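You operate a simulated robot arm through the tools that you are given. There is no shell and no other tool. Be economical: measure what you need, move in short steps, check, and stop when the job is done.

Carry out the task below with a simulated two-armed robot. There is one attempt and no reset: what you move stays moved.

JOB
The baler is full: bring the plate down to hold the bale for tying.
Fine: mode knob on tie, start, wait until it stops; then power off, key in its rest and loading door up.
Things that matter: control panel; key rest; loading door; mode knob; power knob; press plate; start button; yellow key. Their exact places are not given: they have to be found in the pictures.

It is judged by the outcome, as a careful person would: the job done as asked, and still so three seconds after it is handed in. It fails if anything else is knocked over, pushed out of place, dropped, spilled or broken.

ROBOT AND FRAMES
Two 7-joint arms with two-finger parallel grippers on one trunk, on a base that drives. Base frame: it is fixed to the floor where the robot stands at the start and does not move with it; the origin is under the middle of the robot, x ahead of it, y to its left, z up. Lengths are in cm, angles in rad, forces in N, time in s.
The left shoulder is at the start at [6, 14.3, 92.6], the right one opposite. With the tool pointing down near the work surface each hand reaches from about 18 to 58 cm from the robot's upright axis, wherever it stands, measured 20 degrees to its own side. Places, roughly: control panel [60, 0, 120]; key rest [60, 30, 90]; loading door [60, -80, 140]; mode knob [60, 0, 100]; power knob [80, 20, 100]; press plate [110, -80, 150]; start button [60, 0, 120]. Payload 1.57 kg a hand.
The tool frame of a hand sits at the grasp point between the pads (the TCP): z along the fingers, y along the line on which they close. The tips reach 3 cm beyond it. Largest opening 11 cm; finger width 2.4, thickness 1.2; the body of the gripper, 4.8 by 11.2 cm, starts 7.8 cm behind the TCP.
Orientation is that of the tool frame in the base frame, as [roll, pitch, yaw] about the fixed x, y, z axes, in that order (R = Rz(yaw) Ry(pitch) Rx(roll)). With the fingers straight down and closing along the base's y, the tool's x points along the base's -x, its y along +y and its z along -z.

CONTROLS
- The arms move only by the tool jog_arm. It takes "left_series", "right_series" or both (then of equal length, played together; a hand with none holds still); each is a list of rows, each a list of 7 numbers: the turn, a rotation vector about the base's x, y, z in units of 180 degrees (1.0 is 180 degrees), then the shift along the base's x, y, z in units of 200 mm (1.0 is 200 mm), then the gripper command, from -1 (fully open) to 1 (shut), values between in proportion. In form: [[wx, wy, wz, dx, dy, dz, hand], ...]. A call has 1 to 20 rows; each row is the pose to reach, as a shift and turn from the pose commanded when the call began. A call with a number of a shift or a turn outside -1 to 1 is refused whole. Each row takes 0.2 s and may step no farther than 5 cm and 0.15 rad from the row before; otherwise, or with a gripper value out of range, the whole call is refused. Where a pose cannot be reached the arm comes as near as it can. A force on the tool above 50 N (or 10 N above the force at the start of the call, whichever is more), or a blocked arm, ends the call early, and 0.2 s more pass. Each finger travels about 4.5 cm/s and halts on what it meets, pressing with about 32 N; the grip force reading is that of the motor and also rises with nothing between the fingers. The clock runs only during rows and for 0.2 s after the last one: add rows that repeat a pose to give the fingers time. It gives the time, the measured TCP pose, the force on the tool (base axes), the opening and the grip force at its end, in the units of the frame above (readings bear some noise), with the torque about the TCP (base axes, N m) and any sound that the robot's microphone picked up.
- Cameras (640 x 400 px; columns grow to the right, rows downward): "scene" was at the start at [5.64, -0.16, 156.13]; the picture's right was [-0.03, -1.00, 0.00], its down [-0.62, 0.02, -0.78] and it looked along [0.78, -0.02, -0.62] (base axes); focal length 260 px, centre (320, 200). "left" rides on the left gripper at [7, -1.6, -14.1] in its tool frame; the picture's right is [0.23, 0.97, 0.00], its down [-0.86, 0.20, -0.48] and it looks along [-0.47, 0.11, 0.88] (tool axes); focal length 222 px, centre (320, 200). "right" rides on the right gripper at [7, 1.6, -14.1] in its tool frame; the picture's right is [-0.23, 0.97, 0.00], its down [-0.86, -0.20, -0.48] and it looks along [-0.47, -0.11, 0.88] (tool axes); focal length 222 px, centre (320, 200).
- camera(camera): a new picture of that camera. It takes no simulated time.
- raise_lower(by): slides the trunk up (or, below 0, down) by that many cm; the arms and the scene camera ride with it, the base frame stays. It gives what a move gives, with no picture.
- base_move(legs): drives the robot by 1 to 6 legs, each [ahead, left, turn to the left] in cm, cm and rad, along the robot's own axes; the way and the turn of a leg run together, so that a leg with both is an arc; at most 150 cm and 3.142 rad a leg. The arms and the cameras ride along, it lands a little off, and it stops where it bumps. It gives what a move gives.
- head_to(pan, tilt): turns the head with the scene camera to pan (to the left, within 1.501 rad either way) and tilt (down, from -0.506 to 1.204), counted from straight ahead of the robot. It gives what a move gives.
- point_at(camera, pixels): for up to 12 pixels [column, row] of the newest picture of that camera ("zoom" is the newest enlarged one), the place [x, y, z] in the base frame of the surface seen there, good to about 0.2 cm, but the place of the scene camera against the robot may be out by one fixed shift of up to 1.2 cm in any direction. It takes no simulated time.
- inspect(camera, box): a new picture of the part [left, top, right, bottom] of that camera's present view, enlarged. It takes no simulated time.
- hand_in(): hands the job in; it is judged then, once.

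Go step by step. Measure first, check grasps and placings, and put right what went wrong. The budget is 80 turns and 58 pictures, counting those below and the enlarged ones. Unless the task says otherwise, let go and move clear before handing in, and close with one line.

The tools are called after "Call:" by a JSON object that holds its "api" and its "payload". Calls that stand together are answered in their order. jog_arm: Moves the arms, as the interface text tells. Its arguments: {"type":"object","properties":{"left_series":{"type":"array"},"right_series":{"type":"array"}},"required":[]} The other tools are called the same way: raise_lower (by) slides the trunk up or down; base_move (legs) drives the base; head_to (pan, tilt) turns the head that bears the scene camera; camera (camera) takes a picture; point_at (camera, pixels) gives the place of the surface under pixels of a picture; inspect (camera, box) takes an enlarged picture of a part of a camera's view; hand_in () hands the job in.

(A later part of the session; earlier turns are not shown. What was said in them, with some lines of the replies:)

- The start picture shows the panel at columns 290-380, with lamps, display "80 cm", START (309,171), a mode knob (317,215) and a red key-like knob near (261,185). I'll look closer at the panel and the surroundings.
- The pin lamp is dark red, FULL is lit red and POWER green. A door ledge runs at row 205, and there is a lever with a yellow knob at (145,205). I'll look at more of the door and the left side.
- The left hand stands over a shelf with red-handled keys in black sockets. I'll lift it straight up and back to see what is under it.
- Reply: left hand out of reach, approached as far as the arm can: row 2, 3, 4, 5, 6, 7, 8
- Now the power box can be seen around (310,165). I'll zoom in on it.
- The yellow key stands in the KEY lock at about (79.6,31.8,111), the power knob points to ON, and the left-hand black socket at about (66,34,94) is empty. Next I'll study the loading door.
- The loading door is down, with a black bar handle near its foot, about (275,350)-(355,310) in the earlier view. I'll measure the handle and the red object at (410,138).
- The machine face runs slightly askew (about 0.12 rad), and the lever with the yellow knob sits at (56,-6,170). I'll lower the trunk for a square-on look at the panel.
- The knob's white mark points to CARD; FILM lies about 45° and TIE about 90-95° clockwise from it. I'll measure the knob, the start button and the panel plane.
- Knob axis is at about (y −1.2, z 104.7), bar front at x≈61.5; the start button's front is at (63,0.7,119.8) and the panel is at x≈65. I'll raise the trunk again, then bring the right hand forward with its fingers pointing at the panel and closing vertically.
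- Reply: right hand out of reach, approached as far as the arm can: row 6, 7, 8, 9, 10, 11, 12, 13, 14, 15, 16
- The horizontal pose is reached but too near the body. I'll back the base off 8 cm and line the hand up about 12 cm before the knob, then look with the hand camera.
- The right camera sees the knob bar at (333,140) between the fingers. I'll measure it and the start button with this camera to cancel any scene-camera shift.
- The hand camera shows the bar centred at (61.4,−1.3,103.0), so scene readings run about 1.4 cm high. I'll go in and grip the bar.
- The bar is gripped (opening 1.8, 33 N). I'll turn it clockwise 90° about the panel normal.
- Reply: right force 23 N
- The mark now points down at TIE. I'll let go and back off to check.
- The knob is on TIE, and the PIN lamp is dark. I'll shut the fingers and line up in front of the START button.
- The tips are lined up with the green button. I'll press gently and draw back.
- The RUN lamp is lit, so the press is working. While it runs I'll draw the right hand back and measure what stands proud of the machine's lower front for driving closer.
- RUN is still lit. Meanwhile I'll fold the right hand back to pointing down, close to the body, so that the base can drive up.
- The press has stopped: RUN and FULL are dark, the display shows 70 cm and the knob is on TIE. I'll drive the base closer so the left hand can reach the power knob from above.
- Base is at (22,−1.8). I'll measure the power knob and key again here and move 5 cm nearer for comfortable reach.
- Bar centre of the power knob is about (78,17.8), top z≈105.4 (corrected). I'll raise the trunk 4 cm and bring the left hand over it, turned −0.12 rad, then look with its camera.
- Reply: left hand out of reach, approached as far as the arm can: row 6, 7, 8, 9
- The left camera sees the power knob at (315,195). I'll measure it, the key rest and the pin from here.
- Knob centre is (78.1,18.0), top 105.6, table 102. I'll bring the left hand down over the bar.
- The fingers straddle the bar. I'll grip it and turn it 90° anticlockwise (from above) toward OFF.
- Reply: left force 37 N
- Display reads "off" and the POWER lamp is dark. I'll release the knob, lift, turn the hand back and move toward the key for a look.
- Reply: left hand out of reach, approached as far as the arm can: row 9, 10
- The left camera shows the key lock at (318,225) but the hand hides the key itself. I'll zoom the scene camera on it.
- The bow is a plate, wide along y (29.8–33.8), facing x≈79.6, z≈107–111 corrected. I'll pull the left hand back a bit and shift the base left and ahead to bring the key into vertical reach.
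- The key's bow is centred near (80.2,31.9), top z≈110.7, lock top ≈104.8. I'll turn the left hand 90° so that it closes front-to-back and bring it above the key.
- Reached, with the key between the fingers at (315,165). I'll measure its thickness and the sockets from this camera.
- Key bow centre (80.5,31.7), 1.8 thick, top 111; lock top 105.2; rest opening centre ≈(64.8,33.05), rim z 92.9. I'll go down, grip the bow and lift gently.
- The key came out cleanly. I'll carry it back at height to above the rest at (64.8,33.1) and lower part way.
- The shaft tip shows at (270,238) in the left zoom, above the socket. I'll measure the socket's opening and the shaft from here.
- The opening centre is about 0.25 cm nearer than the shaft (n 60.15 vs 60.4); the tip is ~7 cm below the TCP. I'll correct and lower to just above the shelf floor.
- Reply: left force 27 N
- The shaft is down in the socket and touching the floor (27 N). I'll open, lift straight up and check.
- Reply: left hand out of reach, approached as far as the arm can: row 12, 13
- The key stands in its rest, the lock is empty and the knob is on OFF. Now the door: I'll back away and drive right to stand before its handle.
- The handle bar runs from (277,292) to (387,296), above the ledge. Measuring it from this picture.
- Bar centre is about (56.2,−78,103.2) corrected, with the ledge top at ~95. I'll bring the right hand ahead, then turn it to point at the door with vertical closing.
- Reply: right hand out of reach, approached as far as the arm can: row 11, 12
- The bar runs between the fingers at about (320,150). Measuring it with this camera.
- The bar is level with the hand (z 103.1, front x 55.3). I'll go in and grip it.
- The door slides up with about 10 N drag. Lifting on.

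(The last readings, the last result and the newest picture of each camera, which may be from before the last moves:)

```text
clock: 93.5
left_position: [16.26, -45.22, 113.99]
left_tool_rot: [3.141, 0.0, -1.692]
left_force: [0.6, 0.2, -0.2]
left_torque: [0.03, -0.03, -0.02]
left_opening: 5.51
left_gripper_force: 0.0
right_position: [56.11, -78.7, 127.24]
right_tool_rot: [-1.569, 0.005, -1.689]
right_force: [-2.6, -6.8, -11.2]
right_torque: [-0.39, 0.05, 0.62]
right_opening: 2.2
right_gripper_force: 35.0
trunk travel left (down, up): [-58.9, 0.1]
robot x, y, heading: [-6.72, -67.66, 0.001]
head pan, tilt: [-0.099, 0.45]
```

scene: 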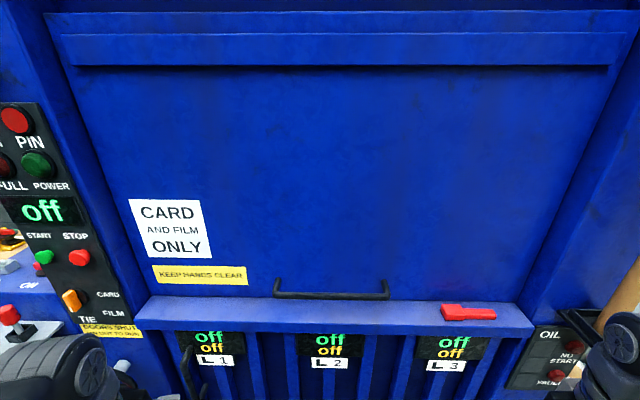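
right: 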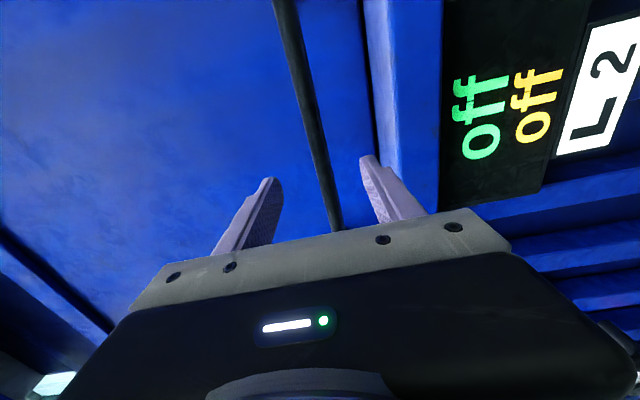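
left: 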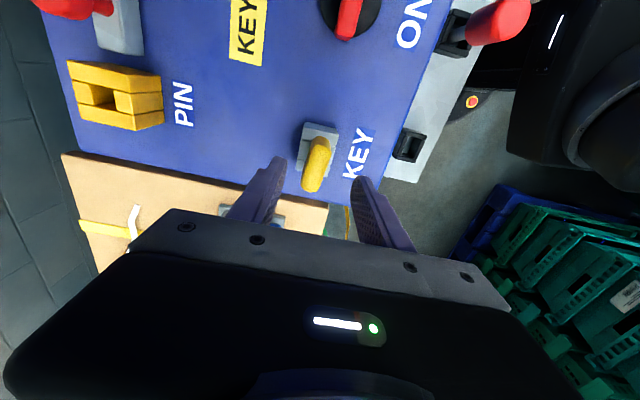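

Up to 127 with steady drag. I'll continue by another 14 cm.

Call:
{"api": "jog_arm", "payload": {"right_series": [[0, 0, 0, 0, 0, 0.06, 1], [0, 0, 0, 0, 0, 0.12, 1], [0, 0, 0, 0, 0, 0.18, 1], [0, 0, 0, 0, 0, 0.24, 1], [0, 0, 0, 0, 0, 0.3, 1], [0, 0, 0, 0, 0, 0.36, 1], [0, 0, 0, 0, 0, 0.42, 1], [0, 0, 0, 0, 0, 0.48, 1], [0, 0, 0, 0, 0, 0.54, 1], [0, 0, 0, 0, 0, 0.6, 1], [0, 0, 0, 0, 0, 0.65, 1], [0, 0, 0, 0, 0, 0.7, 1]]}}

Call:
{"api": "head_to", "payload": {"pan": -0.1, "tilt": 0.1}}

Call:
{"api": "camera", "payload": {"camera": "scene"}}

```text
clock: 96.1
left_position: [16.18, -45.27, 114.02]
left_tool_rot: [3.14, 0.0, -1.692]
left_force: [0.0, 0.2, -0.2]
left_torque: [0.01, -0.01, 0.01]
left_opening: 5.5
left_gripper_force: 0.0
right_position: [55.98, -78.8, 141.29]
right_tool_rot: [-1.568, 0.003, -1.688]
right_force: [0.0, -1.8, -11.5]
right_torque: [-0.33, -0.04, 0.45]
right_opening: 2.19
right_gripper_force: 34.9
trunk travel left (down, up): [-58.9, 0.1]
robot x, y, heading: [-6.66, -67.76, -0.006]
head pan, tilt: [-0.099, 0.45]
```

```text
clock: 96.9
left_position: [16.28, -45.24, 113.97]
left_tool_rot: [3.141, 0.0, -1.691]
left_force: [-0.2, 1.3, 0.2]
left_torque: [-0.04, 0.02, -0.02]
left_opening: 5.49
left_gripper_force: 0.1
right_position: [56.13, -78.78, 141.28]
right_tool_rot: [-1.568, 0.002, -1.689]
right_force: [2.7, -2.4, -2.8]
right_torque: [-0.17, 0.1, 0.19]
right_opening: 2.19
right_gripper_force: 34.5
trunk travel left (down, up): [-58.9, 0.1]
robot x, y, heading: [-6.33, -67.35, 0.002]
head pan, tilt: [-0.099, 0.099]
```

```text
5 pictures are left
```

scene: 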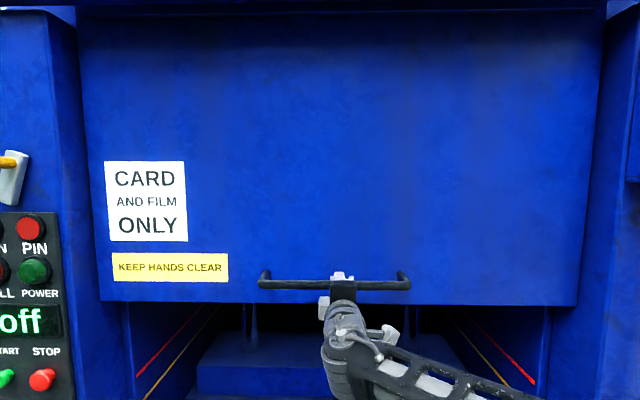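

The chamber shows beneath the door, which seems balanced (−3 N at rest). I'll keep lifting toward its stop.

Call:
{"api": "jog_arm", "payload": {"right_series": [[0, 0, 0, 0, 0, 0.06, 1], [0, 0, 0, 0, 0, 0.12, 1], [0, 0, 0, 0, 0, 0.18, 1], [0, 0, 0, 0, 0, 0.24, 1], [0, 0, 0, 0, 0, 0.3, 1], [0, 0, 0, 0, 0, 0.36, 1], [0, 0, 0, 0, 0, 0.42, 1], [0, 0, 0, 0, 0, 0.48, 1], [0, 0, 0, 0, 0, 0.54, 1]]}}

```text
clock: 98.7
left_position: [16.28, -45.41, 114.11]
left_tool_rot: [-3.139, 0.001, -1.694]
left_force: [-0.5, -1.1, -0.6]
left_torque: [0.02, -0.02, -0.06]
left_opening: 5.51
left_gripper_force: 0.2
right_position: [56.05, -78.74, 149.52]
right_tool_rot: [-1.592, -0.002, -1.694]
right_force: [-6.2, -2.7, -5.9]
right_torque: [0.22, 0.08, 0.33]
right_opening: 2.17
right_gripper_force: 34.2
trunk travel left (down, up): [-58.9, 0.1]
robot x, y, heading: [-6.55, -67.64, -0.004]
head pan, tilt: [-0.099, 0.099]
stopped in row 9 (right hand): the force on the tool passed its limit (the readings are from after the stop); the commanded pose is now the measured one
```

The lift met resistance at z≈149.5. I'll push up a little more to tell a door stop from an arm limit.

Call:
{"api": "jog_arm", "payload": {"right_series": [[0, 0, 0, 0, 0, 0.02, 1], [0, 0, 0, 0, 0, 0.04, 1], [0, 0, 0, 0, 0, 0.06, 1]]}}

Call:
{"api": "camera", "payload": {"camera": "scene"}}

```text
clock: 99.3
left_position: [16.15, -45.42, 114.06]
left_tool_rot: [-3.14, 0.0, -1.693]
left_force: [0.1, 0.1, 0.4]
left_torque: [0.03, 0.02, 0.02]
left_opening: 5.46
left_gripper_force: 0.1
right_position: [56.09, -78.77, 149.56]
right_tool_rot: [-1.608, -0.003, -1.695]
right_force: [-10.2, -3.6, -7.1]
right_torque: [0.39, 0.06, 0.13]
right_opening: 2.15
right_gripper_force: 34.8
trunk travel left (down, up): [-58.9, 0.1]
robot x, y, heading: [-6.68, -67.44, -0.005]
head pan, tilt: [-0.099, 0.099]
stopped in row 3 (right hand): the force on the tool passed its limit (the readings are from after the stop); the commanded pose is now the measured one
```

```text
4 pictures are left
```

scene: 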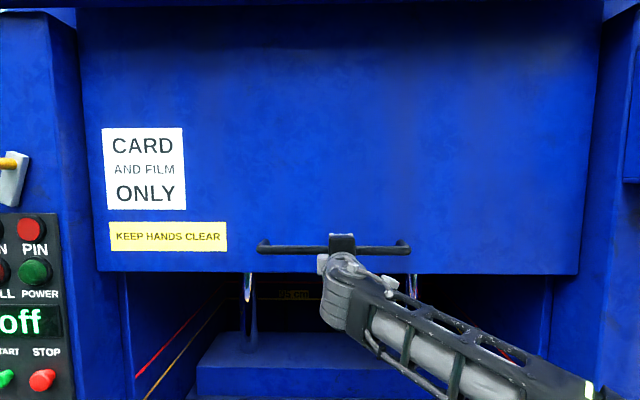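

The door is hard against a stop at z≈149.6 (46 cm of travel). I'll loosen the fingers slightly, still around the bar, to see whether the door stays up by itself.

Call:
{"api": "jog_arm", "payload": {"right_series": [[0, 0, 0, 0, 0, 0, 0.8], [0, 0, 0, 0, 0, 0, 0.42], [0, 0, 0, 0, 0, 0, 0.42], [0, 0, 0, 0, 0, 0, 0.42], [0, 0, 0, 0, 0, 0, 0.42], [0, 0, 0, 0, 0, 0, 0.42]]}}

Call:
{"api": "point_at", "payload": {"camera": "scene", "pixels": [[290, 250], [380, 250], [340, 240], [200, 270], [500, 272]]}}

```text
clock: 100.7
left_position: [16.28, -45.16, 114.0]
left_tool_rot: [3.139, 0.001, -1.691]
left_force: [-0.3, 0.5, -0.3]
left_torque: [0.01, -0.02, 0.01]
left_opening: 5.48
left_gripper_force: 0.1
right_position: [56.3, -78.56, 149.49]
right_tool_rot: [-1.607, -0.007, -1.693]
right_force: [0.1, -0.5, 0.4]
right_torque: [0.01, 0.02, 0.02]
right_opening: 3.18
right_gripper_force: 0.0
trunk travel left (down, up): [-58.9, 0.1]
robot x, y, heading: [-6.13, -67.64, -0.002]
head pan, tilt: [-0.099, 0.099]
```

```text
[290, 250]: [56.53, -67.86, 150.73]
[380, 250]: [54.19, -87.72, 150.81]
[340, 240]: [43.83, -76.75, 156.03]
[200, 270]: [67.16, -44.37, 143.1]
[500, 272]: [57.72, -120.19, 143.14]
```

No load on the fingers. I'll wait four seconds with loose fingers to make sure the door doesn't creep down.

Call:
{"api": "jog_arm", "payload": {"right_series": [[0, 0, 0, 0, 0, 0, 0.42], [0, 0, 0, 0, 0, 0, 0.42], [0, 0, 0, 0, 0, 0, 0.42], [0, 0, 0, 0, 0, 0, 0.42], [0, 0, 0, 0, 0, 0, 0.42], [0, 0, 0, 0, 0, 0, 0.42], [0, 0, 0, 0, 0, 0, 0.42], [0, 0, 0, 0, 0, 0, 0.42], [0, 0, 0, 0, 0, 0, 0.42], [0, 0, 0, 0, 0, 0, 0.42], [0, 0, 0, 0, 0, 0, 0.42], [0, 0, 0, 0, 0, 0, 0.42], [0, 0, 0, 0, 0, 0, 0.42], [0, 0, 0, 0, 0, 0, 0.42], [0, 0, 0, 0, 0, 0, 0.42], [0, 0, 0, 0, 0, 0, 0.42], [0, 0, 0, 0, 0, 0, 0.42], [0, 0, 0, 0, 0, 0, 0.42], [0, 0, 0, 0, 0, 0, 0.42], [0, 0, 0, 0, 0, 0, 0.42]]}}

Call:
{"api": "jog_arm", "payload": {"right_series": [[0, 0, 0, 0, 0, 0, 0.2], [0, 0, 0, 0, 0, 0, 0], [0, 0, 0, 0, 0, 0, 0], [0, 0, 0, -0.05, 0.006, 0, 0], [0, 0, 0, -0.2, 0.024, 0, 0], [0, 0, 0, -0.4, 0.048, 0, 0], [0, 0, 0, -0.4, 0.048, 0, 0], [0, 0, 0, -0.4, 0.048, -0.2, 0], [0, 0, 0, -0.4, 0.048, -0.4, 0], [0, 0, 0, -0.4, 0.048, -0.6, 0], [0, 0, 0, -0.4, 0.048, -0.8, 0], [0, 0, 0, -0.4, 0.048, -1, 0]]}}

Call:
{"api": "camera", "payload": {"camera": "scene"}}

```text
clock: 104.9
left_position: [16.3, -45.27, 114.04]
left_tool_rot: [3.139, 0.0, -1.692]
left_force: [0.1, 0.1, 0.6]
left_torque: [0.03, 0.01, -0.01]
left_opening: 5.52
left_gripper_force: 0.1
right_position: [56.26, -78.52, 149.47]
right_tool_rot: [-1.605, -0.006, -1.692]
right_force: [0.2, -0.1, -0.3]
right_torque: [0.02, 0.0, 0.0]
right_opening: 3.16
right_gripper_force: 0.1
trunk travel left (down, up): [-58.9, 0.1]
robot x, y, heading: [-6.62, -67.98, -0.003]
head pan, tilt: [-0.099, 0.099]
```

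```text
clock: 107.5
left_position: [16.21, -45.15, 114.03]
left_tool_rot: [-3.14, 0.0, -1.693]
left_force: [0.3, -0.4, -1.0]
left_torque: [-0.01, 0.01, -0.02]
left_opening: 5.5
left_gripper_force: 0.0
right_position: [48.53, -77.55, 129.5]
right_tool_rot: [-1.605, -0.004, -1.692]
right_force: [-0.2, -0.2, 1.2]
right_torque: [-0.02, 0.0, 0.01]
right_opening: 5.5
right_gripper_force: 0.1
trunk travel left (down, up): [-58.9, 0.1]
robot x, y, heading: [-6.88, -67.62, 0.0]
head pan, tilt: [-0.099, 0.099]
```

```text
3 pictures are left
```

scene: 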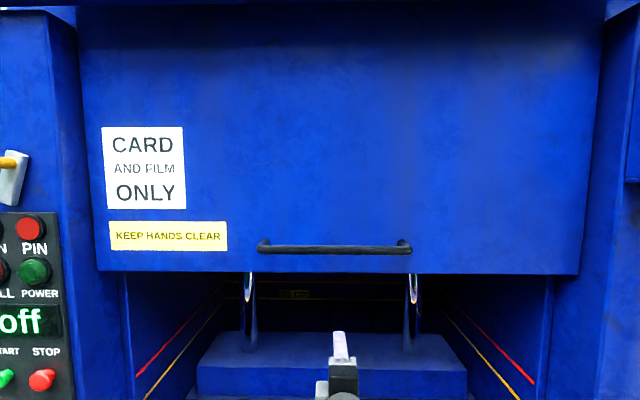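

The door stays up by itself and the press plate is seen down in the chamber. I'll do one last check of the knobs and key.

Call:
{"api": "head_to", "payload": {"pan": 0.75, "tilt": 0.5}}

Call:
{"api": "inspect", "payload": {"camera": "scene", "box": [150, 60, 490, 300]}}

```text
clock: 108.7
left_position: [16.21, -45.19, 114.02]
left_tool_rot: [3.141, 0.001, -1.693]
left_force: [-0.8, -0.4, 0.0]
left_torque: [0.01, 0.0, 0.05]
left_opening: 5.49
left_gripper_force: 0.1
right_position: [48.52, -77.68, 129.46]
right_tool_rot: [-1.605, -0.005, -1.693]
right_force: [-0.1, 0.7, 0.7]
right_torque: [-0.03, 0.03, 0.02]
right_opening: 5.49
right_gripper_force: 0.0
trunk travel left (down, up): [-58.9, 0.1]
robot x, y, heading: [-6.54, -67.65, -0.001]
head pan, tilt: [0.75, 0.499]
```

```text
1.67 times, centred on (320, 180) of scene
```

zoom: 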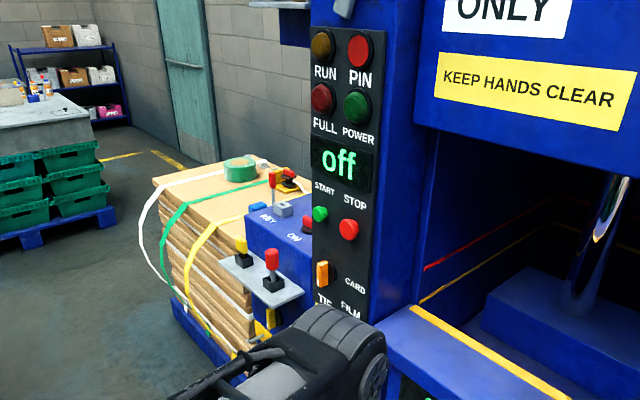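

The last picture shows the key in its rest, the display reading "off", the mode knob on TIE and the door up. Both hands are clear, so I'm handing in.

Call:
{"api": "hand_in", "payload": {}}

```text
The job is handed in.
```

The plate is down on the bale at 70 cm with the mode knob on tie; the power is off, the yellow key is in its rest, and the loading door is up and stays there by itself.
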